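You operate a simulated robot arm through the tools that you are given. There is no shell and no other tool. Be economical: measure what you need, move in short steps, check, and stop when the job is done.

You are at the controls of a simulated two-armed robot. One attempt, no reset.

JOB
Wipe up the spill on the dining table top with the yellow cloth and put it back.

The check looks at the end state, three seconds after you hand in, the way a careful person would. Anything else that was tipped, shoved, dropped, spilled or broken makes it a failure. Flat cloth is picked up by pressing the open fingertips on it (5 to 10 N) and closing them slowly along it; thin cloth reads only 2 to 8 mm in the jaws.

ROBOT AND FRAMES
Two 7-joint arms with two-finger parallel grippers on one trunk, on a base that drives. Base frame: it is fixed to the floor where the robot stands at the start and does not move with it; the origin is under the middle of the robot, x ahead of it, y to its left, z up. Readings come in mm, degrees, newtons and seconds.
The left shoulder is at the start at [70, 163, 1120], the right one opposite. Payload 3.43 kg a hand.
The tool frame of a hand sits at the grasp point between the pads (the TCP): z along the fingers, y along the line on which they close. The tips reach 34 mm beyond it. The gripper opens to 128 mm. The fingers are 24 mm wide and 12 mm thick; the gripper's body (48 by 130 mm) begins 96 mm behind the TCP.
Orientation is that of the tool frame in the base frame, as a unit quaternion [x, y, z, w]. With the fingers straight down and closing along the base's y, the tool's x points along the base's -x, its y along +y and its z along -z.

CONTROLS
- The arms move only by the tool arm_command. It takes "left_steps", "right_steps" or both (then of equal length, played together; a hand with none holds still); each is a list of rows, each a list of 7 numbers: the finger opening in mm, from 0 to 128, then the shift along the tool's x, y, z in mm, then the turn, a rotation vector about the tool's x, y, z in degrees. In form: [[gripper, tx, ty, tz, wx, wy, wz], ...]. A call has 1 to 10 rows; each row shifts and turns the commanded pose from where the row before left it, along the tool's axes as they then stand. A row lasts 0.2 s, in which the tool goes at most 50 mm and 8.6 degrees; a call with a longer step from one row to the next is refused whole, and so is a gripper value outside its range. Where a pose cannot be reached the arm comes as near as it can. A force on the tool above 40 N (or 10 N above the force at the start of the call, whichever is more), or a blocked arm, ends the call early, and 0.2 s more pass. Each finger travels about 153 mm/s and halts on what it meets, pressing with about 34 N; the grip force reading is that of the motor and also rises with nothing between the fingers. The clock runs only during rows and for 0.2 s after the last one: add rows that do not move to give the fingers time. It gives the time, the measured TCP pose, the force on the tool (base axes), the opening and the grip force at its end, in the units of the frame above (readings bear some noise).
- Cameras (640 x 400 px; columns grow to the right, rows downward): "scene" is now at [134.9, 2.3, 1341.6]; the picture's right is [0.01, -1.00, 0.00], its down [-0.64, -0.01, -0.77] and it looks along [0.77, 0.01, -0.64] (base axes); focal length 290 px, centre (320, 200). "left" rides on the left gripper at [76, 11, -160] in its tool frame; the picture's right is [-0.15, 0.99, 0.00], its down [-0.88, -0.13, -0.46] and it looks along [-0.45, -0.07, 0.89] (tool axes); focal length 234 px, centre (320, 200). "right" rides on the right gripper at [76, -11, -160] in its tool frame; the picture's right is [0.15, 0.99, 0.00], its down [-0.88, 0.13, -0.46] and it looks along [-0.45, 0.07, 0.89] (tool axes); focal length 234 px, centre (320, 200). There is no depth. A picture from a camera that has moved, and an enlarged one, comes with that camera's place and axes in the base frame and with its lens.
- snapshot(camera): a new picture of that camera. No time passes.
- move_column(by): slides the trunk up (or, below 0, down) by that many mm; the arms and the scene camera ride with it, the base frame stays. It gives what a move gives, with no picture.
- steer(legs): drives the robot by 1 to 6 legs, each [ahead, left, turn to the left] in mm, mm and degrees, along the robot's own axes; the way and the turn of a leg run together, so that a leg with both is an arc; at most 1500 mm and 180 degrees a leg. The arms and the cameras ride along, it lands a little off, and it stops where it bumps. It gives what a move gives.
- pan_tilt(pan, tilt): turns the head with the scene camera to pan (to the left, within 86 degrees either way) and tilt (down, from -29 to 69), counted from straight ahead of the robot. It gives what a move gives.
- close_up(camera, box): a new picture of the part [left, top, right, bottom] of that camera's present view, enlarged. No time passes.
- hand_in(): hands the job in; it is judged then, once.

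Go step by step. Nothing tells you exact positions but the pictures and the camera data: compare them with the known pose of the tool, close in by small moves and look again before you grip or let go. The budget is 120 turns and 100 pictures, counting those below and the enlarged ones. Unless the task says otherwise, let go and move clear before handing in, and close with one line.

The tools are called after "Emit:" as a command line: name --argument value ..., lists and objects as JSON in quotes. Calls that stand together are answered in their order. arm_command: Moves the arms, as the interface text tells. Its arguments: {"type":"object","properties":{"left_steps":{"type":"array","items":{"type":"array","items":{"type":"number"}}},"right_steps":{"type":"array","items":{"type":"array","items":{"type":"number"}}}},"required":[]} The other tools are called the same way: move_column (by) slides the trunk up or down; steer (legs) drives the base; pan_tilt (pan, tilt) turns the head that bears the scene camera; snapshot (camera) takes a picture; close_up (camera, box) takes an enlarged picture of a part of a camera's view; hand_in () hands the job in.

At the start:

```text
clock: 0.0
left_tcp_pos: [624.3, 299.1, 1078.5]
left_orientation: [0.0, 1.0, 0.0, 0.0]
left_contact_force: [0.3, 0.8, -0.1]
left_gripper_width: 128.0
left_grasp_force: 0.1
right_tcp_pos: [649.7, -303.1, 1028.5]
right_orientation: [0.0, 1.0, 0.0, 0.0]
right_contact_force: [-0.9, 0.3, -0.3]
right_gripper_width: 127.9
right_grasp_force: 0.1
trunk travel left (down, up): [-600.0, 340.0]
robot x, y, heading: [-0.7, 1.2, -0.1]
head pan, tilt: [0.7, 39.5]
```

scene: 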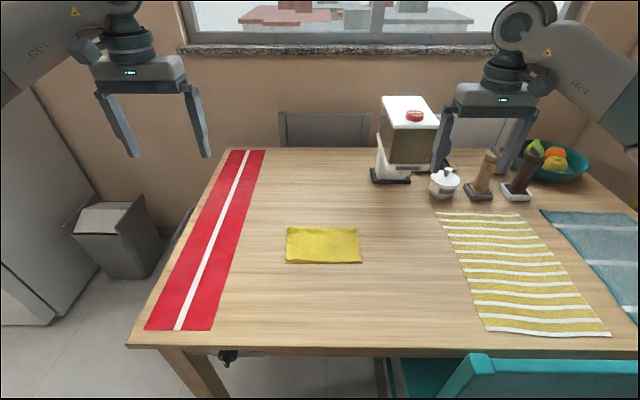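
right: 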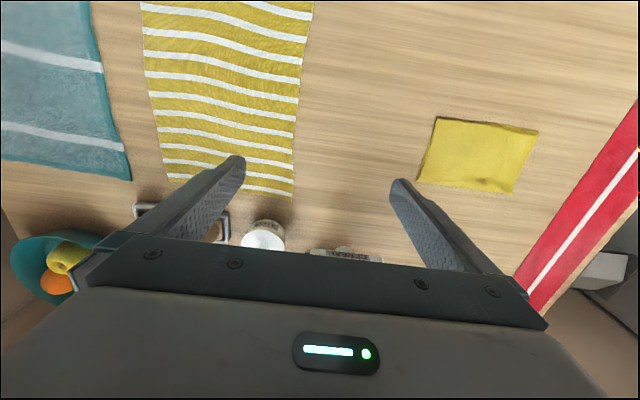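
left: 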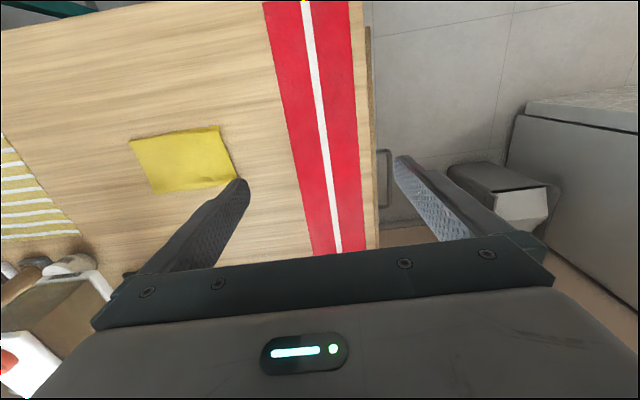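

I see the plain yellow cloth in the middle of the table, with a striped yellow placemat to its right. The spill isn't obvious yet, so I'll enlarge parts of the view.

Emit:
close_up --camera "scene" --box '[220, 140, 460, 290]'

Emit:
close_up --camera "scene" --box '[130, 230, 500, 360]'

Emit:
close_up --camera "scene" --box '[400, 130, 640, 280]'

```text
2.67 times, centred on (340, 215) of scene
camera zoom: at [134.9, 2.3, 1341.6], right [0.01, -1.0, 0.0], down [-0.64, -0.01, -0.77], along [0.77, 0.01, -0.64], focal length 774 px, centre (267, 160)
```

zoom: 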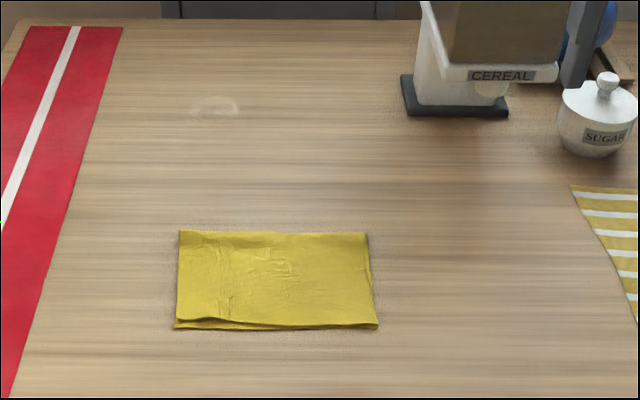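

```text
1.73 times, centred on (315, 295) of scene
camera zoom: at [134.9, 2.3, 1341.6], right [0.01, -1.0, 0.0], down [-0.64, -0.01, -0.77], along [0.77, 0.01, -0.64], focal length 502 px, centre (329, 36)
```

zoom: 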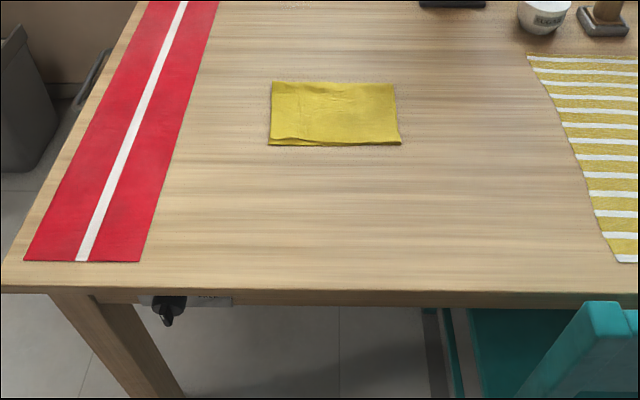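

```text
2.67 times, centred on (520, 205) of scene
camera zoom: at [134.9, 2.3, 1341.6], right [0.01, -1.0, 0.0], down [-0.64, -0.01, -0.77], along [0.77, 0.01, -0.64], focal length 774 px, centre (-213, 187)
```

zoom: 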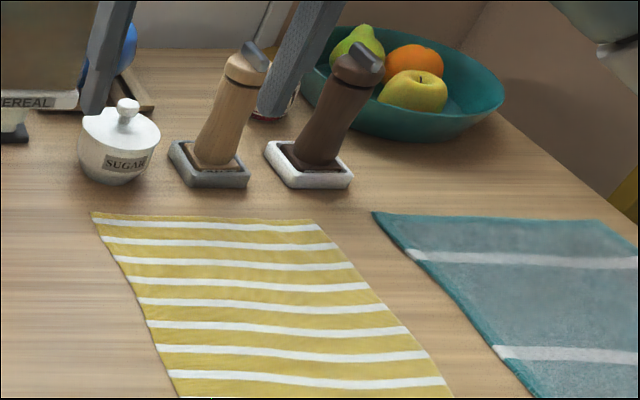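

The spill looks like a faint pale patch near the far edge, about (1020, 90). The cloth is folded, centred near (700, 0). The spill is beyond reach from here, so I'll check the room ahead of the base and enlarge the spill.

Emit:
close_up --camera "scene" --box '[260, 160, 356, 220]'

Emit:
pan_tilt --pan -20 --tilt 69

Emit:
snapshot --camera "scene"

```text
6.67 times, centred on (308, 190) of scene
camera zoom: at [134.9, 2.3, 1341.6], right [0.01, -1.0, 0.0], down [-0.64, -0.01, -0.77], along [0.77, 0.01, -0.64], focal length 1936 px, centre (400, 267)
```

zoom: 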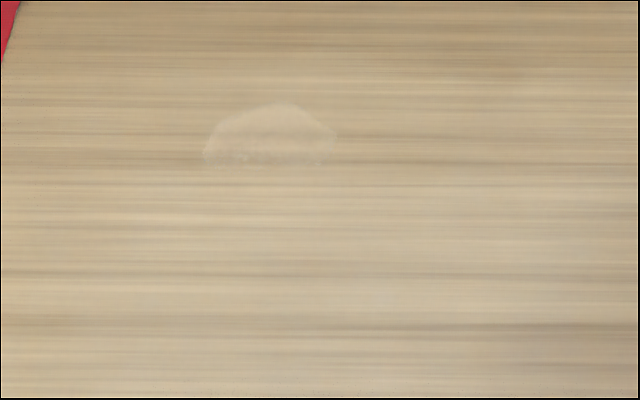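

```text
clock: 0.9
left_tcp_pos: [623.7, 298.1, 1078.8]
left_orientation: [0.0, 1.0, 0.0, 0.0]
left_contact_force: [-0.4, 0.2, 0.9]
left_gripper_width: 128.2
left_grasp_force: 0.1
right_tcp_pos: [651.3, -302.5, 1028.8]
right_orientation: [0.0, 1.0, 0.0, 0.0]
right_contact_force: [0.9, 0.3, 0.1]
right_gripper_width: 128.1
right_grasp_force: 0.1
trunk travel left (down, up): [-600.0, 340.0]
robot x, y, heading: [0.5, 3.7, -0.0]
head pan, tilt: [-20.0, 68.8]
```

```text
92 pictures are left
camera scene: at [102.2, -17.9, 1304.9], right [-0.34, -0.94, 0.0], down [-0.88, 0.32, -0.36], along [0.34, -0.12, -0.93], focal length 290 px, centre (320, 200)
```

scene: 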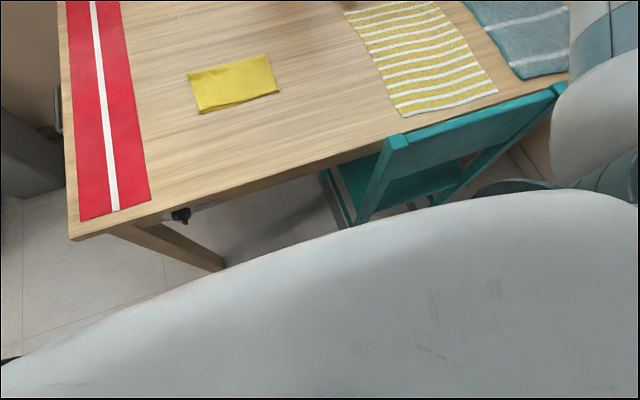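

The spill is a faint round patch about 70 mm wide near (1024, 87). The table edge is at x≈416. There's a chair leg near (420, -250) and a table leg near (444, 356). Before driving closer I want to see how big my own base is, so I'll swing the left hand outside the table and turn its camera back.

Emit:
arm_command --left_steps '[[128, 0, 48, 0, 0, 0, 0], [128, 0, 48, 0, 0, 0, 0], [128, 0, 48, 0, 0, 0, 0], [128, 0, 48, 0, 0, 0, 0], [128, 0, 48, 0, 0, 0, 8.5], [128, 0, 0, 0, 0, 0, 8.5], [128, 0, 0, 0, 0, 0, 8.5], [128, 0, 0, 0, 0, 0, 8.5], [128, 0, 0, 0, 0, 0, 8.5], [128, 0, 0, 0, 0, 0, 8.5]]'

Emit:
arm_command --left_steps '[[128, 0, 0, 0, 0, 0, 8.5], [128, 0, 0, 0, 0, 0, 8.5], [128, 0, 0, 0, 0, 0, 8.5], [128, 0, 0, 0, 0, 0, 8.5], [128, 0, 0, 0, 0, 0, 8.5], [128, 0, 0, 0, 0, 0, 8.5], [128, 0, 0, 0, 0, 0, 8.5], [128, 0, 0, 0, 0, 0, 8.5], [128, 0, 0, 0, 0, 0, 8.5]]'

Emit:
snapshot --camera "left"

```text
clock: 3.1
left_tcp_pos: [500.9, 350.0, 1061.1]
left_orientation: [0.429, 0.903, 0.0, 0.0]
left_contact_force: [0.7, 0.9, -0.5]
left_gripper_width: 127.8
left_grasp_force: 0.1
left hand out of reach, approached as far as the arm can: row 5, 6, 7, 8, 9, 10
right_tcp_pos: [650.7, -303.3, 1028.9]
right_orientation: [0.0, 1.0, 0.0, 0.0]
right_contact_force: [0.0, -0.5, -0.2]
right_gripper_width: 127.9
right_grasp_force: 0.0
trunk travel left (down, up): [-600.0, 340.0]
robot x, y, heading: [0.2, -4.6, 0.1]
head pan, tilt: [-20.0, 68.8]
```

```text
clock: 5.1
left_tcp_pos: [288.2, 132.3, 1077.1]
left_orientation: [0.897, 0.442, 0.0, -0.001]
left_contact_force: [0.1, 0.1, 0.3]
left_gripper_width: 127.8
left_grasp_force: 0.0
left hand out of reach, approached as far as the arm can: row 1, 2, 3, 4, 5, 6, 7, 8, 9
right_tcp_pos: [649.4, -304.1, 1029.2]
right_orientation: [0.001, 1.0, 0.001, 0.0]
right_contact_force: [0.4, -0.9, 1.2]
right_gripper_width: 128.1
right_grasp_force: 0.0
trunk travel left (down, up): [-600.0, 340.0]
robot x, y, heading: [-2.4, 1.8, 0.3]
head pan, tilt: [-20.0, 68.8]
```

```text
91 pictures are left
camera left: at [344.8, 185.7, 1237.4], right [0.7, -0.72, 0.0], down [-0.64, -0.62, 0.46], along [-0.33, -0.31, -0.89], focal length 234 px, centre (320, 200)
```

left: 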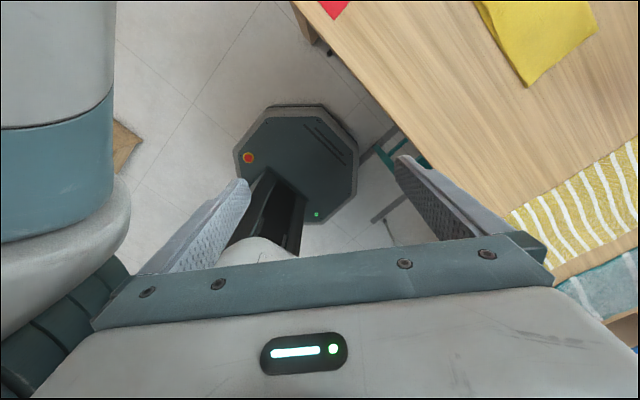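

The base is a low octagon with a radius of about 290 mm, with a slim column. The chair legs look close to its right front, so I'll enlarge that area.

Emit:
close_up --camera "left" --box '[220, 70, 444, 250]'

Emit:
close_up --camera "left" --box '[260, 0, 420, 100]'

```text
2.22 times, centred on (332, 160) of left
camera zoom: at [344.8, 185.7, 1237.4], right [0.7, -0.72, 0.0], down [-0.64, -0.62, 0.46], along [-0.33, -0.31, -0.89], focal length 520 px, centre (293, 289)
```

zoom: 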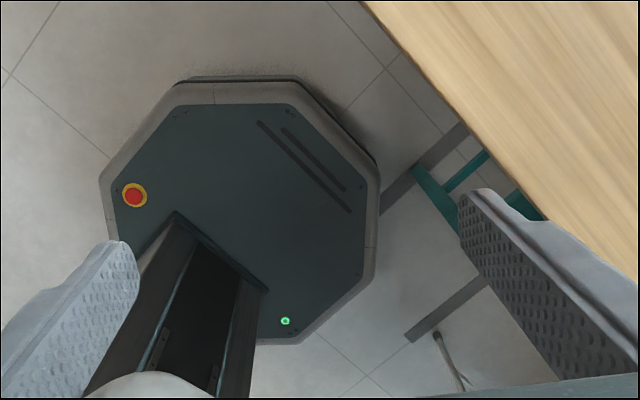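

```text
4.00 times, centred on (340, 50) of left
camera zoom: at [344.8, 185.7, 1237.4], right [0.7, -0.72, 0.0], down [-0.64, -0.62, 0.46], along [-0.33, -0.31, -0.89], focal length 937 px, centre (240, 800)
```

zoom: 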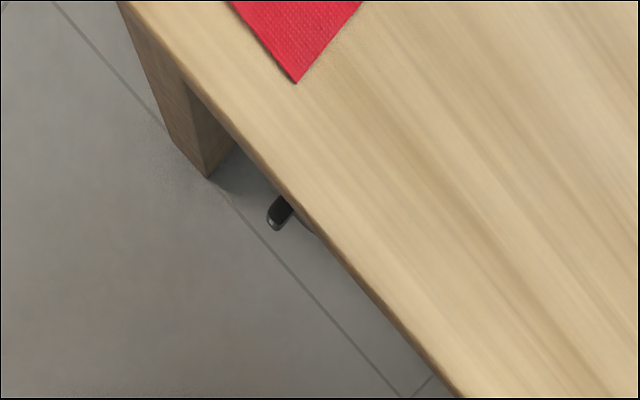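

The chair's right-hand runner is at y≈-247 and the table leg's corner is near (418, 316). A base centre around (170, 80) would fit between them. First I'll turn the left hand back to its forward posture.

Emit:
arm_command --left_steps '[[128, 0, 0, 0, 0, 0, -8.5], [128, 0, 0, 0, 0, 0, -8.5], [128, 0, 0, 0, 0, 0, -8.5], [128, 0, 0, 0, 0, 0, -8.5], [128, 0, 0, 0, 0, 0, -8.5], [128, 0, 0, 0, 0, 0, -8.5], [128, 0, 0, 0, 0, 0, -8.5], [128, 0, 0, 0, 0, 0, -8.5], [128, 0, 0, 0, 0, 0, -8.5]]'

Emit:
arm_command --left_steps '[[128, 0, 0, 0, 0, 0, -8.5], [128, 0, 0, 0, 0, 0, -8.5], [128, 0, 0, 0, 0, 0, -8.5], [128, 0, 0, 0, 0, 0, -8.5], [128, 0, 0, 0, 0, 0, -8.5], [128, 0, 0, 0, 0, 0, -8.5], [128, 0, 0, 0, 0, 0, 0]]'

```text
clock: 7.1
left_tcp_pos: [290.1, 132.9, 1078.1]
left_orientation: [0.43, 0.903, 0.001, -0.001]
left_contact_force: [-0.1, -0.4, 0.5]
left_gripper_width: 128.1
left_grasp_force: 0.0
right_tcp_pos: [651.1, -304.4, 1028.5]
right_orientation: [0.001, 1.0, 0.0, 0.0]
right_contact_force: [-0.3, -0.6, -0.6]
right_gripper_width: 127.9
right_grasp_force: 0.1
trunk travel left (down, up): [-600.0, 340.0]
robot x, y, heading: [-5.5, 4.1, 0.2]
head pan, tilt: [-20.0, 68.8]
```

```text
clock: 8.7
left_tcp_pos: [290.5, 133.1, 1077.6]
left_orientation: [0.0, 1.0, -0.001, 0.0]
left_contact_force: [0.0, 0.0, 0.2]
left_gripper_width: 127.9
left_grasp_force: 0.0
right_tcp_pos: [652.4, -303.8, 1029.4]
right_orientation: [0.001, 1.0, 0.0, 0.001]
right_contact_force: [1.2, 0.0, -0.4]
right_gripper_width: 128.2
right_grasp_force: 0.0
trunk travel left (down, up): [-600.0, 340.0]
robot x, y, heading: [0.2, -2.2, -0.0]
head pan, tilt: [-20.0, 68.8]
```

The left hand is back facing forward. Next I'll move it ahead out of the way and drive left 80 mm, then forward in small legs.

Emit:
arm_command --left_steps '[[128, -45, 15, 0, 0, 0, 0], [128, -45, 15, 0, 0, 0, 0], [128, -45, 15, 0, 0, 0, 0], [128, -45, 15, 0, 0, 0, 0], [128, -45, 15, 0, 0, 0, 0], [128, -45, 15, 0, 0, 0, 0], [128, 0, 0, 0, 0, 0, 0]]'

Emit:
steer --legs '[[0, 80, 0]]'

Emit:
steer --legs '[[100, 0, 0]]'

Emit:
snapshot --camera "scene"

```text
clock: 10.3
left_tcp_pos: [560.4, 222.2, 1077.1]
left_orientation: [-0.001, 1.0, 0.0, 0.0]
left_contact_force: [0.1, 0.3, 0.4]
left_gripper_width: 128.1
left_grasp_force: 0.0
right_tcp_pos: [650.0, -303.0, 1028.6]
right_orientation: [0.0, 1.0, -0.001, -0.001]
right_contact_force: [-0.5, -0.1, -0.5]
right_gripper_width: 127.9
right_grasp_force: 0.1
trunk travel left (down, up): [-600.0, 340.0]
robot x, y, heading: [-0.2, 3.9, -0.3]
head pan, tilt: [-20.0, 68.8]
```

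```text
clock: 11.4
left_tcp_pos: [559.4, 302.7, 1077.2]
left_orientation: [0.0, 1.0, 0.0, -0.001]
left_contact_force: [0.4, 0.2, -0.4]
left_gripper_width: 128.0
left_grasp_force: 0.0
right_tcp_pos: [649.0, -222.1, 1029.5]
right_orientation: [0.0, 1.0, 0.0, 0.0]
right_contact_force: [-0.8, 0.8, -0.5]
right_gripper_width: 128.0
right_grasp_force: 0.0
trunk travel left (down, up): [-600.0, 340.0]
robot x, y, heading: [-1.0, 77.9, -0.0]
head pan, tilt: [-20.0, 68.8]
```

```text
clock: 12.6
left_tcp_pos: [659.9, 302.3, 1077.2]
left_orientation: [0.0, 1.0, -0.001, -0.001]
left_contact_force: [0.0, 0.4, -0.9]
left_gripper_width: 128.0
left_grasp_force: 0.1
right_tcp_pos: [751.0, -222.2, 1029.6]
right_orientation: [0.0, 1.0, -0.001, 0.0]
right_contact_force: [0.7, 0.4, 0.1]
right_gripper_width: 128.0
right_grasp_force: 0.1
trunk travel left (down, up): [-600.0, 340.0]
robot x, y, heading: [101.0, 79.8, -0.1]
head pan, tilt: [-20.0, 68.8]
```

```text
88 pictures are left
camera scene: at [202.5, 62.7, 1304.8], right [-0.34, -0.94, 0.0], down [-0.88, 0.32, -0.36], along [0.34, -0.12, -0.93], focal length 290 px, centre (320, 200)
```

scene: 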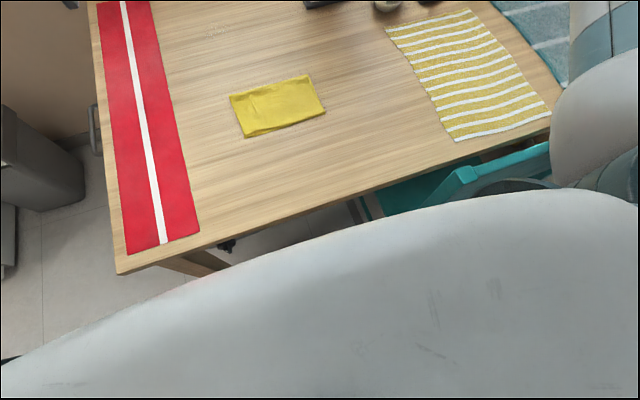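

The turn and first leg went cleanly. I'll pull the right hand back, turn 15° to the right (which moves the right shoulder away from the chair) and look again.

Emit:
arm_command --right_steps '[[128, 40, 0, -20, 0, 0, 0], [128, 40, 0, -20, 0, 0, 0], [128, 40, 0, -20, 0, 0, 0], [128, 40, 0, -20, 0, 0, 0], [128, 0, 0, 0, 0, 0, 0]]'

Emit:
steer --legs '[[0, 0, -15]]'

Emit:
snapshot --camera "scene"

Emit:
snapshot --camera "right"

```text
clock: 13.8
left_tcp_pos: [660.3, 302.3, 1077.7]
left_orientation: [0.0, 1.0, 0.0, -0.002]
left_contact_force: [0.6, -0.3, 0.5]
left_gripper_width: 127.6
left_grasp_force: 0.1
right_tcp_pos: [591.0, -221.8, 1108.1]
right_orientation: [0.001, 1.0, 0.0, 0.0]
right_contact_force: [1.0, 0.7, -0.8]
right_gripper_width: 128.3
right_grasp_force: 0.1
trunk travel left (down, up): [-600.0, 340.0]
robot x, y, heading: [99.5, 82.0, -0.1]
head pan, tilt: [-20.0, 68.8]
```

```text
clock: 15.0
left_tcp_pos: [697.4, 153.5, 1077.9]
left_orientation: [0.128, 0.992, 0.0, 0.0]
left_contact_force: [0.6, 0.2, -0.2]
left_gripper_width: 128.0
left_grasp_force: 0.1
right_tcp_pos: [496.8, -336.8, 1108.0]
right_orientation: [0.128, 0.992, -0.001, 0.0]
right_contact_force: [-1.0, -1.0, -0.9]
right_gripper_width: 128.3
right_grasp_force: 0.1
trunk travel left (down, up): [-600.0, 340.0]
robot x, y, heading: [97.7, 81.1, -14.6]
head pan, tilt: [-20.0, 68.8]
```

```text
87 pictures are left
camera scene: at [193.7, 36.9, 1304.8], right [-0.57, -0.82, 0.0], down [-0.77, 0.53, -0.36], along [0.3, -0.21, -0.93], focal length 290 px, centre (320, 200)
```

scene: 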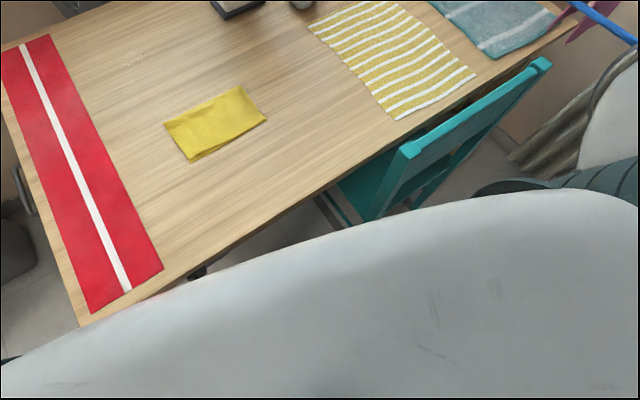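

```text
86 pictures are left
camera right: at [421.2, -328.5, 1268.9], right [0.11, 0.99, 0.0], down [0.88, -0.1, 0.46], along [0.45, -0.05, -0.89], focal length 234 px, centre (320, 200)
```

right: 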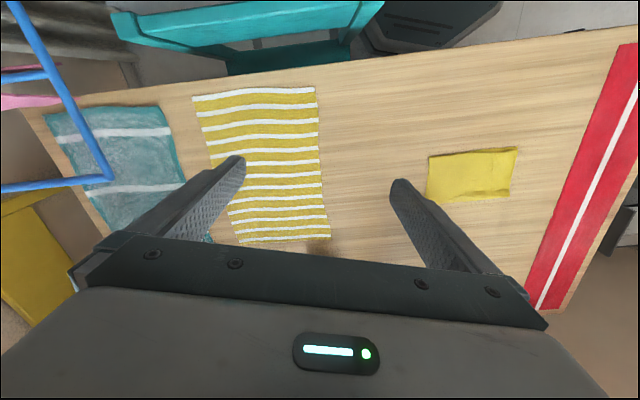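

There's clear space to the chair with this heading. I'll drive the last 70 mm toward the table.

Emit:
steer --legs '[[66, 18, 0]]'

Emit:
pan_tilt --pan 10 --tilt 45

Emit:
snapshot --camera "scene"

Emit:
snapshot --camera "right"

Emit:
snapshot --camera "left"

```text
clock: 16.0
left_tcp_pos: [766.5, 152.7, 1076.6]
left_orientation: [0.129, 0.992, 0.0, 0.001]
left_contact_force: [0.2, 0.6, 0.4]
left_gripper_width: 127.9
left_grasp_force: 0.2
right_tcp_pos: [563.4, -336.7, 1108.1]
right_orientation: [0.129, 0.992, 0.0, 0.0]
right_contact_force: [0.2, 0.0, 0.2]
right_gripper_width: 128.3
right_grasp_force: 0.1
trunk travel left (down, up): [-600.0, 340.0]
robot x, y, heading: [167.9, 82.1, -14.7]
head pan, tilt: [-20.0, 68.8]
```

```text
clock: 17.0
left_tcp_pos: [765.0, 152.8, 1076.9]
left_orientation: [0.129, 0.992, 0.0, -0.001]
left_contact_force: [-0.2, 0.8, 0.0]
left_gripper_width: 128.1
left_grasp_force: 0.0
right_tcp_pos: [563.6, -337.0, 1108.9]
right_orientation: [0.129, 0.992, 0.0, 0.0]
right_contact_force: [0.6, -0.2, -0.6]
right_gripper_width: 127.8
right_grasp_force: 0.0
trunk travel left (down, up): [-600.0, 340.0]
robot x, y, heading: [168.1, 78.8, -14.9]
head pan, tilt: [10.0, 45.0]
```

```text
85 pictures are left
camera scene: at [296.4, 62.2, 1333.7], right [-0.08, -1.0, 0.0], down [-0.7, 0.06, -0.71], along [0.7, -0.06, -0.71], focal length 290 px, centre (320, 200)
```

scene: 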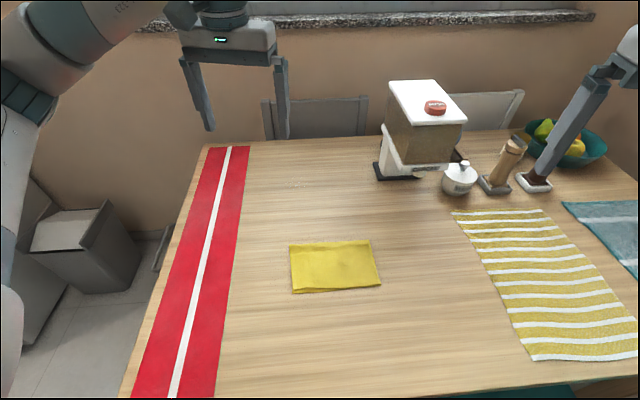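

```text
84 pictures are left
camera right: at [488.5, -328.4, 1269.0], right [0.11, 0.99, 0.0], down [0.88, -0.1, 0.46], along [0.45, -0.05, -0.89], focal length 234 px, centre (320, 200)
```

right: 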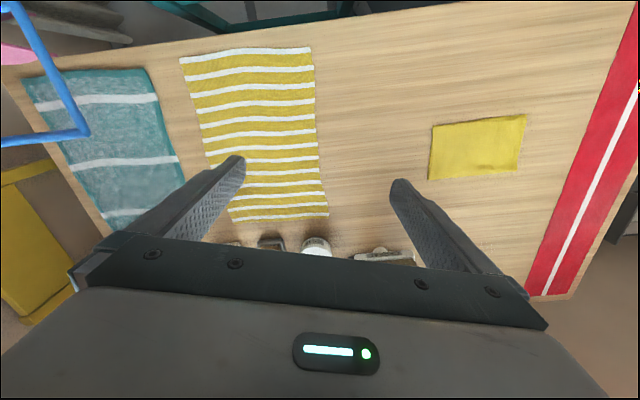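

```text
83 pictures are left
camera left: at [695.1, 184.0, 1237.3], right [0.39, 0.92, 0.0], down [0.82, -0.35, 0.46], along [0.42, -0.18, -0.89], focal length 234 px, centre (320, 200)
```

left: 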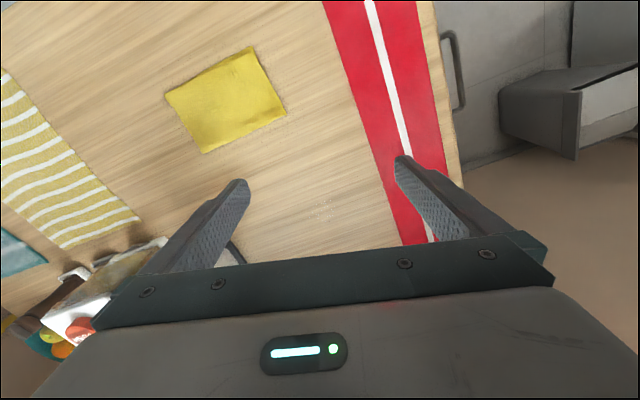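

The base is in position and nothing has moved. I'll measure the spill and cloth again from here.

Emit:
close_up --camera "left" --box '[256, 160, 400, 250]'

Emit:
close_up --camera "scene" --box '[230, 140, 422, 300]'

```text
4.44 times, centred on (328, 205) of left
camera zoom: at [695.1, 184.0, 1237.3], right [0.39, 0.92, 0.0], down [0.82, -0.35, 0.46], along [0.42, -0.18, -0.89], focal length 1041 px, centre (284, 178)
```

zoom: 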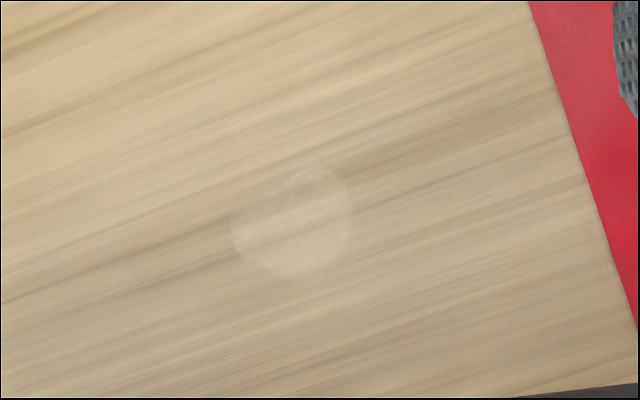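

```text
2.50 times, centred on (326, 220) of scene
camera zoom: at [296.4, 62.2, 1333.7], right [-0.08, -1.0, 0.0], down [-0.7, 0.06, -0.71], along [0.7, -0.06, -0.71], focal length 726 px, centre (305, 150)
```

zoom: 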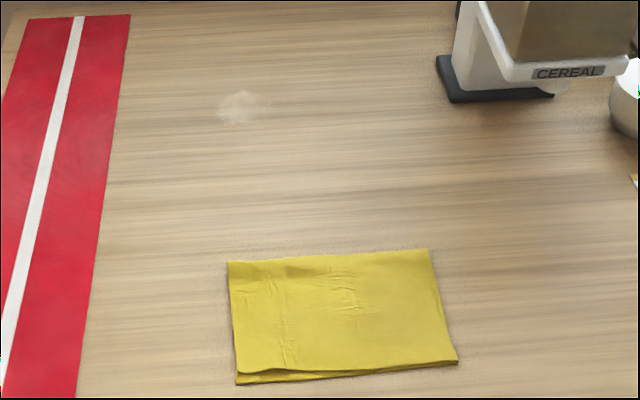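

Combining three views, the table surface comes out at z≈764 rather than 702. That puts the spill near (942, 81). The cloth spans x 594–718 and y -95–98, centred near (656, 1). I'll square up the left tool and bring it above the cloth's middle.

Emit:
arm_command --left_steps '[[100, 0, 0, 0, 0, 0, -7.4], [70, 0, 0, 0, 0, 0, -7.4], [44, 27, -38, 30, 0, 0, 0], [44, 27, -38, 35, 0, 0, 0], [44, 27, -38, 35, 0, 0, 0], [44, 27, -38, 35, 0, 0, 0], [44, 0, 0, 30, 0, 0, 0], [44, 0, 0, 0, 0, 0, 0]]'

Emit:
snapshot --camera "left"

Emit:
snapshot --camera "scene"

```text
refused: row 3 steps farther than a row can; nothing moved
```

```text
80 pictures are left
camera left: at [695.1, 184.0, 1237.3], right [0.39, 0.92, 0.0], down [0.82, -0.35, 0.46], along [0.42, -0.18, -0.89], focal length 234 px, centre (320, 200)
```

left: 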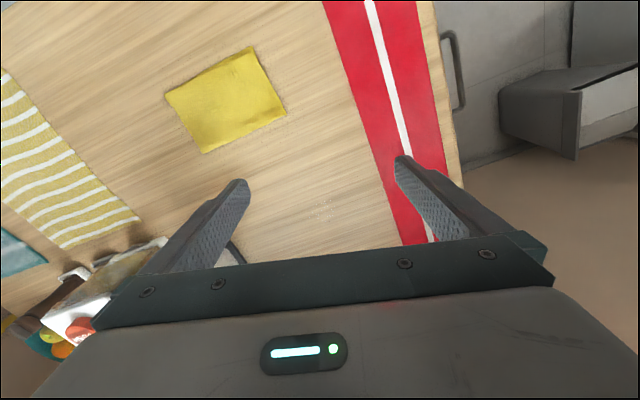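

```text
79 pictures are left
camera scene: at [296.4, 62.2, 1333.7], right [-0.08, -1.0, 0.0], down [-0.7, 0.06, -0.71], along [0.7, -0.06, -0.71], focal length 290 px, centre (320, 200)
```

scene: 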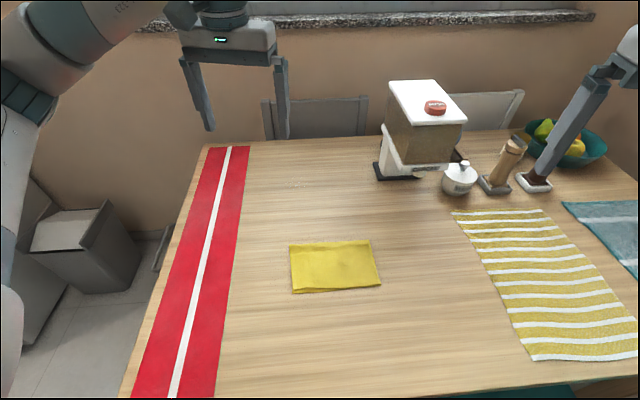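

The step was too long, so nothing moved. I'll send the same move in smaller rows.

Emit:
arm_command --left_steps '[[100, 0, 0, 0, 0, 0, -7.4], [70, 0, 0, 0, 0, 0, -7.4], [44, 22, -30, 20, 0, 0, 0], [44, 22, -30, 20, 0, 0, 0], [44, 22, -30, 20, 0, 0, 0], [44, 22, -30, 20, 0, 0, 0], [44, 22, -32, 20, 0, 0, 0], [44, 0, 0, 40, 0, 0, 0], [44, 0, 0, 40, 0, 0, 0], [44, 0, 0, 0, 0, 0, 0]]'

Emit:
snapshot --camera "left"

Emit:
snapshot --camera "scene"

```text
clock: 19.2
left_tcp_pos: [657.2, 1.4, 899.3]
left_orientation: [0.0, 1.0, 0.0, 0.001]
left_contact_force: [0.5, 0.0, 0.3]
left_gripper_width: 44.0
left_grasp_force: 0.0
right_tcp_pos: [563.7, -335.3, 1109.5]
right_orientation: [0.129, 0.992, 0.0, 0.0]
right_contact_force: [0.1, -0.1, -0.4]
right_gripper_width: 128.1
right_grasp_force: 0.0
trunk travel left (down, up): [-600.0, 340.0]
robot x, y, heading: [169.1, 81.2, -14.9]
head pan, tilt: [10.0, 45.0]
```

```text
78 pictures are left
camera left: at [581.0, 13.0, 1058.1], right [0.15, 0.99, 0.0], down [0.88, -0.13, 0.46], along [0.45, -0.07, -0.89], focal length 234 px, centre (320, 200)
```

left: 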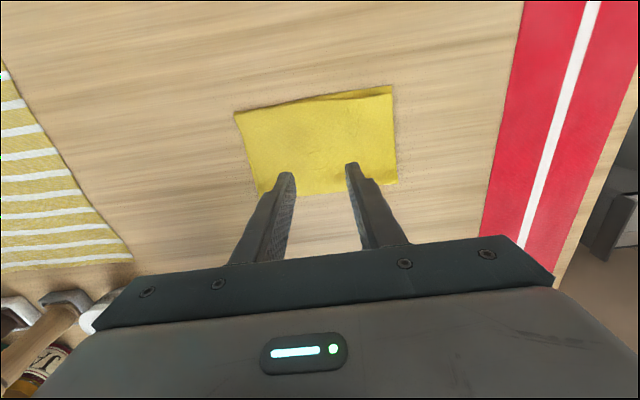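

```text
77 pictures are left
camera scene: at [296.5, 62.2, 1333.7], right [-0.08, -1.0, 0.0], down [-0.7, 0.06, -0.71], along [0.7, -0.06, -0.71], focal length 290 px, centre (320, 200)
```

scene: 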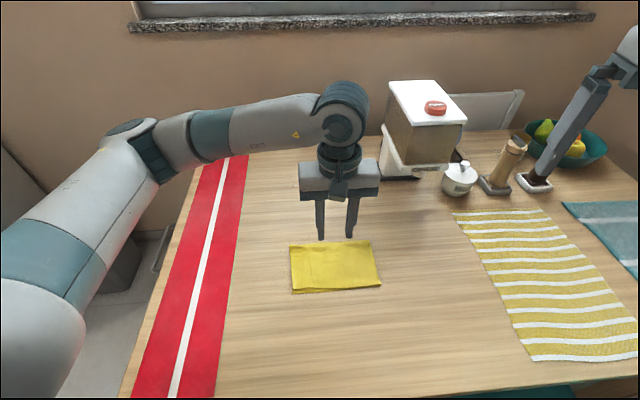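

The hand is centred over the cloth. I'll descend in small steps and watch the force.

Emit:
arm_command --left_steps '[[44, 0, 0, 30, 0, 0, 0], [44, 0, 0, 30, 0, 0, 0], [44, 0, 0, 15, 0, 0, 0], [44, 0, 0, 5, 0, 0, 0], [44, 0, 0, 5, 0, 0, 0], [44, 0, 0, 0, 0, 0, 0]]'

Emit:
snapshot --camera "scene"

```text
clock: 20.6
left_tcp_pos: [655.7, 0.5, 811.4]
left_orientation: [0.001, 1.0, 0.0, 0.0]
left_contact_force: [0.7, -0.2, -0.7]
left_gripper_width: 44.1
left_grasp_force: 0.1
right_tcp_pos: [564.1, -337.3, 1109.3]
right_orientation: [0.129, 0.992, 0.0, 0.0]
right_contact_force: [0.0, 1.1, 0.1]
right_gripper_width: 128.1
right_grasp_force: 0.1
trunk travel left (down, up): [-600.0, 340.0]
robot x, y, heading: [169.9, 81.3, -14.8]
head pan, tilt: [10.0, 45.0]
```

```text
76 pictures are left
camera scene: at [296.8, 62.3, 1333.7], right [-0.08, -1.0, 0.0], down [-0.7, 0.06, -0.71], along [0.7, -0.06, -0.71], focal length 290 px, centre (320, 200)
```

scene: 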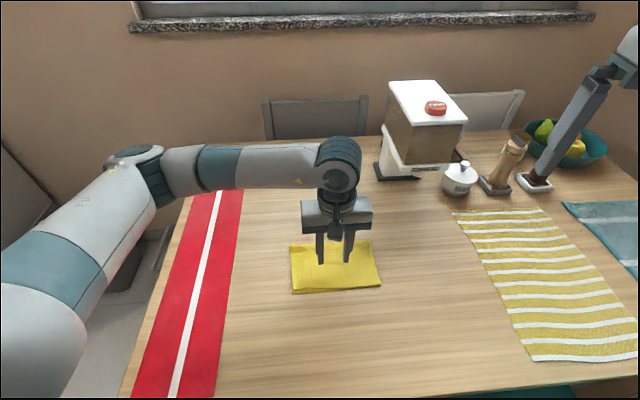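

Emit:
arm_command --left_steps '[[44, 0, 0, 2, 0, 0, 0], [44, 0, 0, 2, 0, 0, 0], [44, 0, 0, 2, 0, 0, 0], [44, 0, 0, 2, 0, 0, 0], [44, 0, 0, 0, 0, 0, 0]]'

```text
clock: 21.8
left_tcp_pos: [655.2, 1.4, 805.4]
left_orientation: [0.0, 1.0, 0.0, 0.0]
left_contact_force: [1.3, 0.4, 0.3]
left_gripper_width: 43.9
left_grasp_force: 0.1
right_tcp_pos: [563.0, -336.5, 1108.5]
right_orientation: [0.129, 0.992, 0.0, 0.0]
right_contact_force: [0.9, -0.5, 0.9]
right_gripper_width: 128.0
right_grasp_force: 0.0
trunk travel left (down, up): [-600.0, 340.0]
robot x, y, heading: [169.5, 81.7, -15.0]
head pan, tilt: [10.0, 45.0]
```

Not touching yet at a tip height of about 771. I'll continue down in 2 mm steps.

Emit:
arm_command --left_steps '[[44, 0, 0, 2, 0, 0, 0], [44, 0, 0, 2, 0, 0, 0], [44, 0, 0, 0, 0, 0, 0]]'

Emit:
close_up --camera "left" --box '[200, 80, 440, 230]'

```text
clock: 22.6
left_tcp_pos: [656.3, 0.7, 799.9]
left_orientation: [0.001, 1.0, 0.001, 0.001]
left_contact_force: [0.1, -0.1, 0.2]
left_gripper_width: 44.2
left_grasp_force: 0.1
right_tcp_pos: [565.1, -336.4, 1108.2]
right_orientation: [0.129, 0.992, 0.0, 0.0]
right_contact_force: [0.4, 0.1, 0.7]
right_gripper_width: 127.9
right_grasp_force: 0.1
trunk travel left (down, up): [-600.0, 340.0]
robot x, y, heading: [162.9, 80.9, -14.8]
head pan, tilt: [10.0, 45.0]
```

```text
2.67 times, centred on (320, 155) of left
camera zoom: at [580.1, 12.8, 960.1], right [0.15, 0.99, 0.0], down [0.88, -0.13, 0.46], along [0.45, -0.07, -0.89], focal length 624 px, centre (320, 320)
```

zoom: 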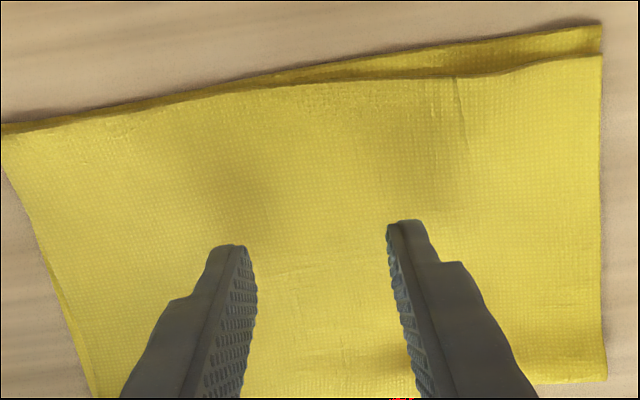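

The shadows show the tips are still a little above the cloth. I'll keep going down.

Emit:
arm_command --left_steps '[[44, 0, 0, 2.5, 0, 0, 0], [44, 0, 0, 2.5, 0, 0, 0], [44, 0, 0, 2.5, 0, 0, 0], [44, 0, 0, 2.5, 0, 0, 0], [44, 0, 0, 0, 0, 0, 0]]'

Emit:
close_up --camera "left" --box '[200, 80, 440, 230]'

```text
clock: 23.8
left_tcp_pos: [655.4, 2.0, 790.6]
left_orientation: [0.0, 1.0, 0.0, 0.0]
left_contact_force: [0.4, -0.5, -0.4]
left_gripper_width: 44.1
left_grasp_force: 0.0
right_tcp_pos: [563.8, -335.8, 1109.6]
right_orientation: [0.129, 0.992, 0.0, 0.0]
right_contact_force: [-0.5, -0.6, 0.4]
right_gripper_width: 127.6
right_grasp_force: 0.1
trunk travel left (down, up): [-600.0, 340.0]
robot x, y, heading: [172.2, 85.4, -14.7]
head pan, tilt: [10.0, 45.0]
```

```text
2.67 times, centred on (320, 155) of left
camera zoom: at [579.5, 13.5, 950.4], right [0.15, 0.99, 0.0], down [0.88, -0.13, 0.46], along [0.45, -0.07, -0.89], focal length 624 px, centre (320, 320)
```

zoom: 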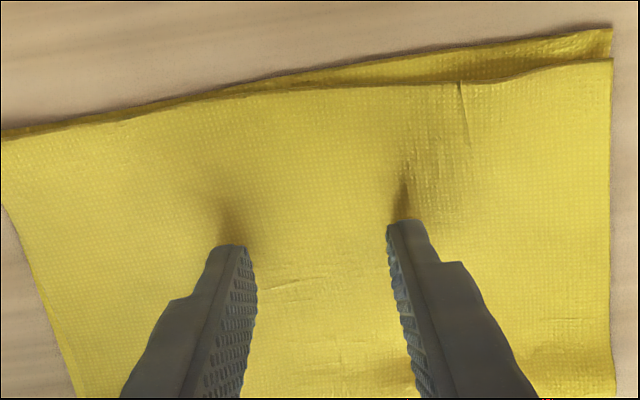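

Close now, so 1.5 mm steps.

Emit:
arm_command --left_steps '[[44, 0, 0, 1.5, 0, 0, 0], [44, 0, 0, 1.5, 0, 0, 0], [44, 0, 0, 1.5, 0, 0, 0], [44, 0, 0, 1.5, 0, 0, 0], [44, 0, 0, 0, 0, 0, 0]]'

```text
clock: 25.0
left_tcp_pos: [654.9, 2.3, 785.2]
left_orientation: [0.001, 1.0, -0.001, 0.0]
left_contact_force: [0.5, 2.1, 12.6]
left_gripper_width: 44.0
left_grasp_force: 0.1
right_tcp_pos: [563.2, -335.9, 1109.5]
right_orientation: [0.128, 0.992, 0.0, 0.001]
right_contact_force: [0.2, 0.6, -0.2]
right_gripper_width: 128.0
right_grasp_force: 0.0
trunk travel left (down, up): [-600.0, 340.0]
robot x, y, heading: [168.8, 77.9, -14.8]
head pan, tilt: [10.0, 45.0]
```

Contact at 12.6 N, so the surface is near z≈748 and the spill near (956, 81). I'll ease off slightly and close slowly.

Emit:
arm_command --left_steps '[[44, 0, 0, -0.5, 0, 0, 0], [39, 0, 0, 0, 0, 0, 0], [34, 0, 0, 0, 0, 0, 0], [29, 0, 0, 0, 0, 0, 0], [24, 0, 0, 0, 0, 0, 0], [19, 0, 0, 0, 0, 0, 0], [14, 0, 0, 0, 0, 0, 0], [9, 0, 0, 0, 0, 0, 0], [4, 0, 0, 0, 0, 0, 0], [0, 0, 0, 0, 0, 0, 0]]'

Emit:
close_up --camera "left" --box '[200, 80, 440, 230]'

```text
clock: 27.2
left_tcp_pos: [656.0, 1.4, 785.2]
left_orientation: [0.001, 1.0, 0.0, 0.0]
left_contact_force: [0.5, -1.3, 16.8]
left_gripper_width: 3.3
left_grasp_force: 34.6
right_tcp_pos: [563.2, -335.8, 1107.9]
right_orientation: [0.129, 0.992, -0.001, 0.001]
right_contact_force: [0.1, 0.4, 0.0]
right_gripper_width: 128.0
right_grasp_force: 0.1
trunk travel left (down, up): [-600.0, 340.0]
robot x, y, heading: [166.4, 79.3, -14.9]
head pan, tilt: [10.0, 45.0]
```

```text
2.67 times, centred on (320, 155) of left
camera zoom: at [579.2, 12.9, 945.2], right [0.15, 0.99, 0.0], down [0.88, -0.13, 0.46], along [0.45, -0.07, -0.89], focal length 624 px, centre (320, 320)
```

zoom: 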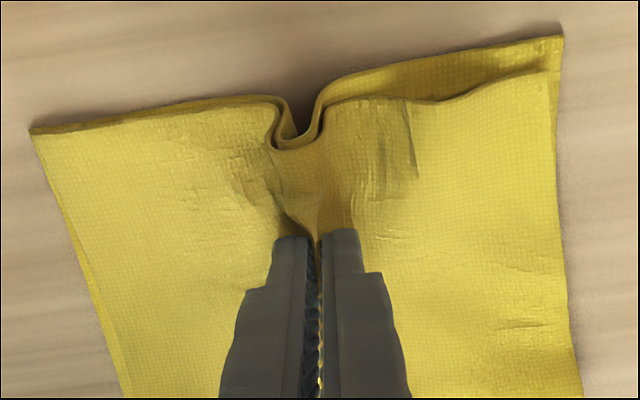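

The cloth is pinched at 3.3 mm. I'll ease up 5 mm and drag it along the table toward the spill.

Emit:
arm_command --left_steps '[[0, 0, 0, -5, 0, 0, 0], [0, -20, 5, 0, 0, 0, 0], [0, -20, 5, 0, 0, 0, 0], [0, -20, 5, 0, 0, 0, 0], [0, -20, 6, 0, 0, 0, 0], [0, 0, 0, 0, 0, 0, 0]]'

Emit:
snapshot --camera "scene"

Emit:
snapshot --camera "left"

```text
clock: 28.6
left_tcp_pos: [737.1, 21.3, 789.8]
left_orientation: [0.0, 1.0, 0.0, 0.0]
left_contact_force: [-0.5, 1.2, 0.6]
left_gripper_width: 3.1
left_grasp_force: 34.2
right_tcp_pos: [563.9, -335.5, 1109.0]
right_orientation: [0.128, 0.992, 0.0, 0.0]
right_contact_force: [0.8, -0.2, 0.5]
right_gripper_width: 128.1
right_grasp_force: 0.1
trunk travel left (down, up): [-600.0, 340.0]
robot x, y, heading: [167.1, 80.0, -14.8]
head pan, tilt: [10.0, 45.0]
```

```text
72 pictures are left
camera scene: at [296.6, 62.1, 1333.7], right [-0.08, -1.0, 0.0], down [-0.7, 0.06, -0.71], along [0.7, -0.06, -0.71], focal length 290 px, centre (320, 200)
```

scene: 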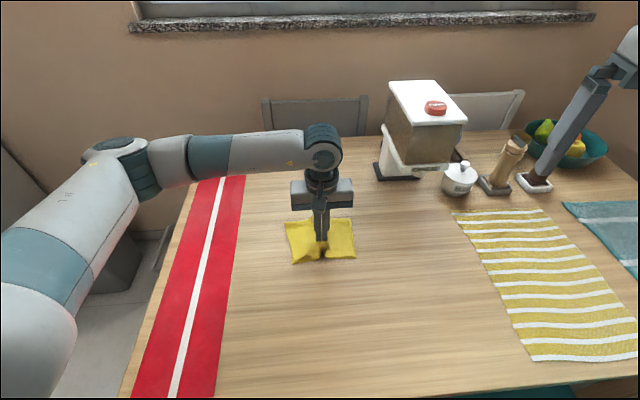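

```text
71 pictures are left
camera left: at [660.5, 32.7, 950.0], right [0.15, 0.99, 0.0], down [0.88, -0.13, 0.46], along [0.45, -0.07, -0.89], focal length 234 px, centre (320, 200)
```

left: 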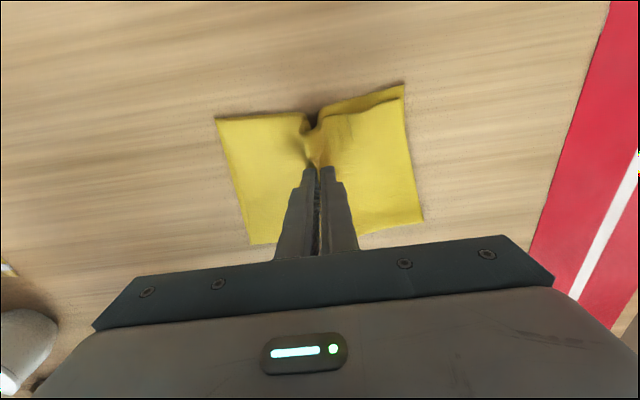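

The cloth drags along neatly. I'll continue up to the spill.

Emit:
arm_command --left_steps '[[0, -22, 6, 0, 0, 0, 0], [0, -22, 6, 0, 0, 0, 0], [0, -22, 6, 0, 0, 0, 0], [0, -22, 6, 0, 0, 0, 0], [0, -22, 6, 0, 0, 0, 0], [0, -22, 6, 0, 0, 0, 0], [0, -22, 6, 0, 0, 0, 0], [0, -22, 6, 0, 0, 0, 0], [0, -22, 6, 0, 0, 0, 0], [0, 0, 0, 0, 0, 0, 0]]'

Emit:
snapshot --camera "scene"

Emit:
snapshot --camera "left"

```text
clock: 30.8
left_tcp_pos: [934.6, 75.3, 791.9]
left_orientation: [0.0, 1.0, 0.0, -0.001]
left_contact_force: [-0.4, -0.3, 0.9]
left_gripper_width: 3.1
left_grasp_force: 33.8
right_tcp_pos: [564.0, -336.4, 1108.5]
right_orientation: [0.129, 0.992, 0.001, 0.0]
right_contact_force: [0.0, 0.4, -0.4]
right_gripper_width: 128.0
right_grasp_force: 0.1
trunk travel left (down, up): [-600.0, 340.0]
robot x, y, heading: [167.6, 84.1, -14.8]
head pan, tilt: [10.0, 45.0]
```

```text
70 pictures are left
camera scene: at [296.6, 62.4, 1333.7], right [-0.08, -1.0, 0.0], down [-0.7, 0.06, -0.71], along [0.7, -0.06, -0.71], focal length 290 px, centre (320, 200)
```

scene: 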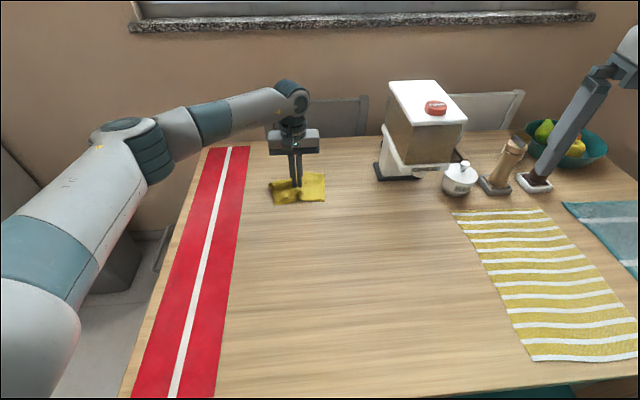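

```text
69 pictures are left
camera left: at [858.4, 86.8, 950.1], right [0.15, 0.99, 0.0], down [0.88, -0.13, 0.46], along [0.45, -0.07, -0.89], focal length 234 px, centre (320, 200)
```

left: 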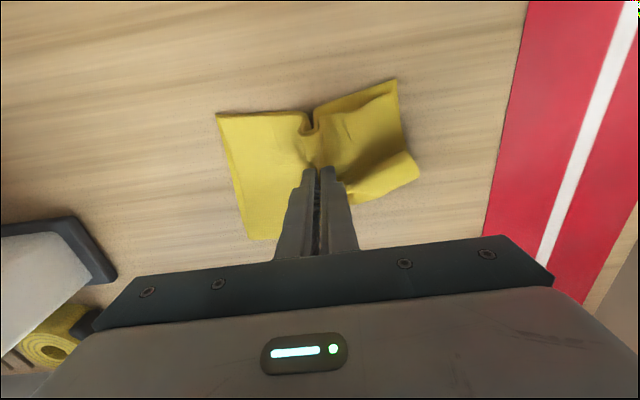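

The cloth is over the spill, with the red runner about 60 mm clear of it. I'll press lightly and wipe back and forth.

Emit:
arm_command --left_steps '[[0, 0, 0, 3, 0, 0, 0], [0, 0, 0, 2.5, 0, 0, 0], [0, -10, 0, 0, 0, 0, 0], [0, -15, 0, 0, 0, 0, 0], [0, -15, 0, 0, 0, 0, 0], [0, -10, 0, 0, 0, 0, 0], [0, 0, 0, 0, 0, 0, 0]]'

```text
clock: 32.4
left_tcp_pos: [984.1, 75.0, 785.1]
left_orientation: [0.0, 1.0, 0.0, 0.001]
left_contact_force: [-3.6, -0.9, 7.1]
left_gripper_width: 3.0
left_grasp_force: 33.6
right_tcp_pos: [562.5, -337.0, 1109.4]
right_orientation: [0.128, 0.992, 0.0, 0.001]
right_contact_force: [-0.5, 0.0, -0.1]
right_gripper_width: 128.2
right_grasp_force: 0.0
trunk travel left (down, up): [-600.0, 340.0]
robot x, y, heading: [168.6, 80.3, -14.8]
head pan, tilt: [10.0, 45.0]
```

Pressing at 7 N. Now raster strokes over the patch.

Emit:
arm_command --left_steps '[[0, 0, 15, 0, 0, 0, 0], [0, 0, 13, 0, 0, 0, 0], [0, 20, 0, 0, 0, 0, 0], [0, 20, 0, 0, 0, 0, 0], [0, 20, 0, 0, 0, 0, 0], [0, 20, 0, 0, 0, 0, 0], [0, 0, -18, 0, 0, 0, 0], [0, -20, 0, 0, 0, 0, 0], [0, -20, 0, 0, 0, 0, 0], [0, -20, 0, 0, 0, 0, 0]]'

Emit:
arm_command --left_steps '[[0, -15, 0, 0, 0, 0, 0], [0, 0, -18, 0, 0, 0, 0], [0, 20, 0, 0, 0, 0, 0], [0, 20, 0, 0, 0, 0, 0], [0, 20, 0, 0, 0, 0, 0], [0, 20, 0, 0, 0, 0, 0], [0, 0, -18, 0, 0, 0, 0], [0, -20, 0, 0, 0, 0, 0], [0, -20, 0, 0, 0, 0, 0], [0, -20, 0, 0, 0, 0, 0]]'

Emit:
arm_command --left_steps '[[0, -10, 0, 0, 0, 0, 0], [0, 0, 20, 0, 0, 0, 0], [0, 0, 20, 0, 0, 0, 0], [0, 0, 15, 0, 0, 0, 0], [0, 20, 0, 0, 0, 0, 0], [0, 0, -20, 0, 0, 0, 0], [0, 0, -20, 0, 0, 0, 0], [0, 0, -15, 0, 0, 0, 0], [0, 20, 0, 0, 0, 0, 0], [0, 0, 20, 0, 0, 0, 0]]'

Emit:
snapshot --camera "left"

Emit:
snapshot --camera "scene"

```text
clock: 34.6
left_tcp_pos: [962.7, 84.3, 785.3]
left_orientation: [0.0, 1.0, 0.0, 0.001]
left_contact_force: [-5.3, -1.2, 12.4]
left_gripper_width: 3.1
left_grasp_force: 34.0
right_tcp_pos: [562.8, -336.8, 1109.5]
right_orientation: [0.129, 0.992, 0.001, 0.001]
right_contact_force: [0.3, -0.6, -0.4]
right_gripper_width: 128.1
right_grasp_force: 0.0
trunk travel left (down, up): [-600.0, 340.0]
robot x, y, heading: [170.4, 82.6, -15.0]
head pan, tilt: [10.0, 45.0]
```

```text
clock: 36.8
left_tcp_pos: [958.2, 51.4, 785.3]
left_orientation: [0.0, 1.0, 0.0, 0.001]
left_contact_force: [-5.9, -0.8, 11.6]
left_gripper_width: 3.0
left_grasp_force: 34.3
right_tcp_pos: [562.0, -336.5, 1109.8]
right_orientation: [0.129, 0.992, 0.002, 0.001]
right_contact_force: [-1.0, -0.1, 0.3]
right_gripper_width: 127.8
right_grasp_force: 0.0
trunk travel left (down, up): [-600.0, 340.0]
robot x, y, heading: [166.2, 76.6, -14.9]
head pan, tilt: [10.0, 45.0]
```

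```text
clock: 39.0
left_tcp_pos: [926.4, 66.7, 785.1]
left_orientation: [0.001, 1.0, -0.001, 0.0]
left_contact_force: [-0.7, -6.5, 13.3]
left_gripper_width: 3.0
left_grasp_force: 34.2
right_tcp_pos: [562.1, -335.9, 1109.8]
right_orientation: [0.129, 0.992, 0.0, 0.001]
right_contact_force: [-0.4, -0.6, 0.7]
right_gripper_width: 128.0
right_grasp_force: 0.1
trunk travel left (down, up): [-600.0, 340.0]
robot x, y, heading: [168.1, 80.2, -14.6]
head pan, tilt: [10.0, 45.0]
```

```text
68 pictures are left
camera left: at [850.6, 80.0, 945.3], right [0.15, 0.99, 0.0], down [0.88, -0.13, 0.46], along [0.45, -0.07, -0.89], focal length 234 px, centre (320, 200)
```

left: 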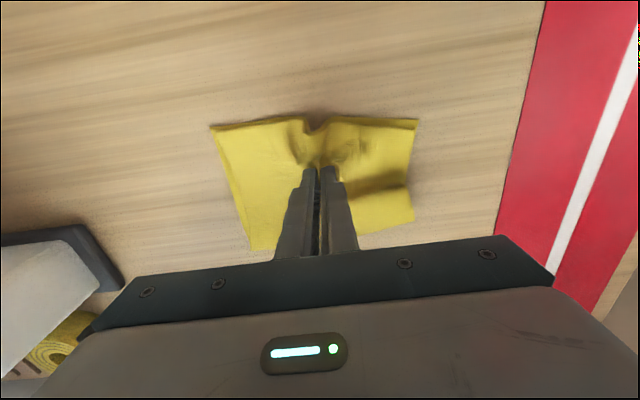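

```text
67 pictures are left
camera scene: at [295.0, 62.2, 1333.9], right [-0.08, -1.0, 0.0], down [-0.7, 0.06, -0.71], along [0.71, -0.06, -0.71], focal length 290 px, centre (320, 200)
```

scene: 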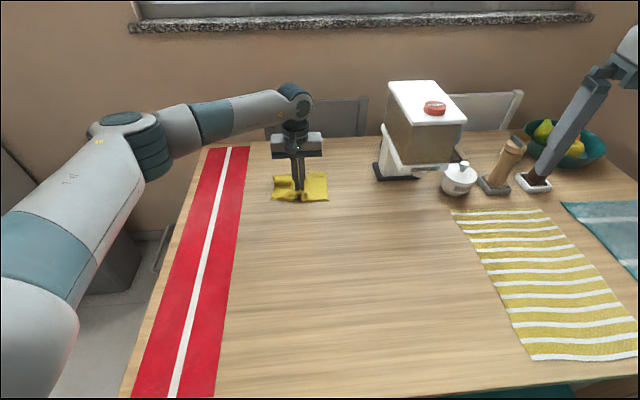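

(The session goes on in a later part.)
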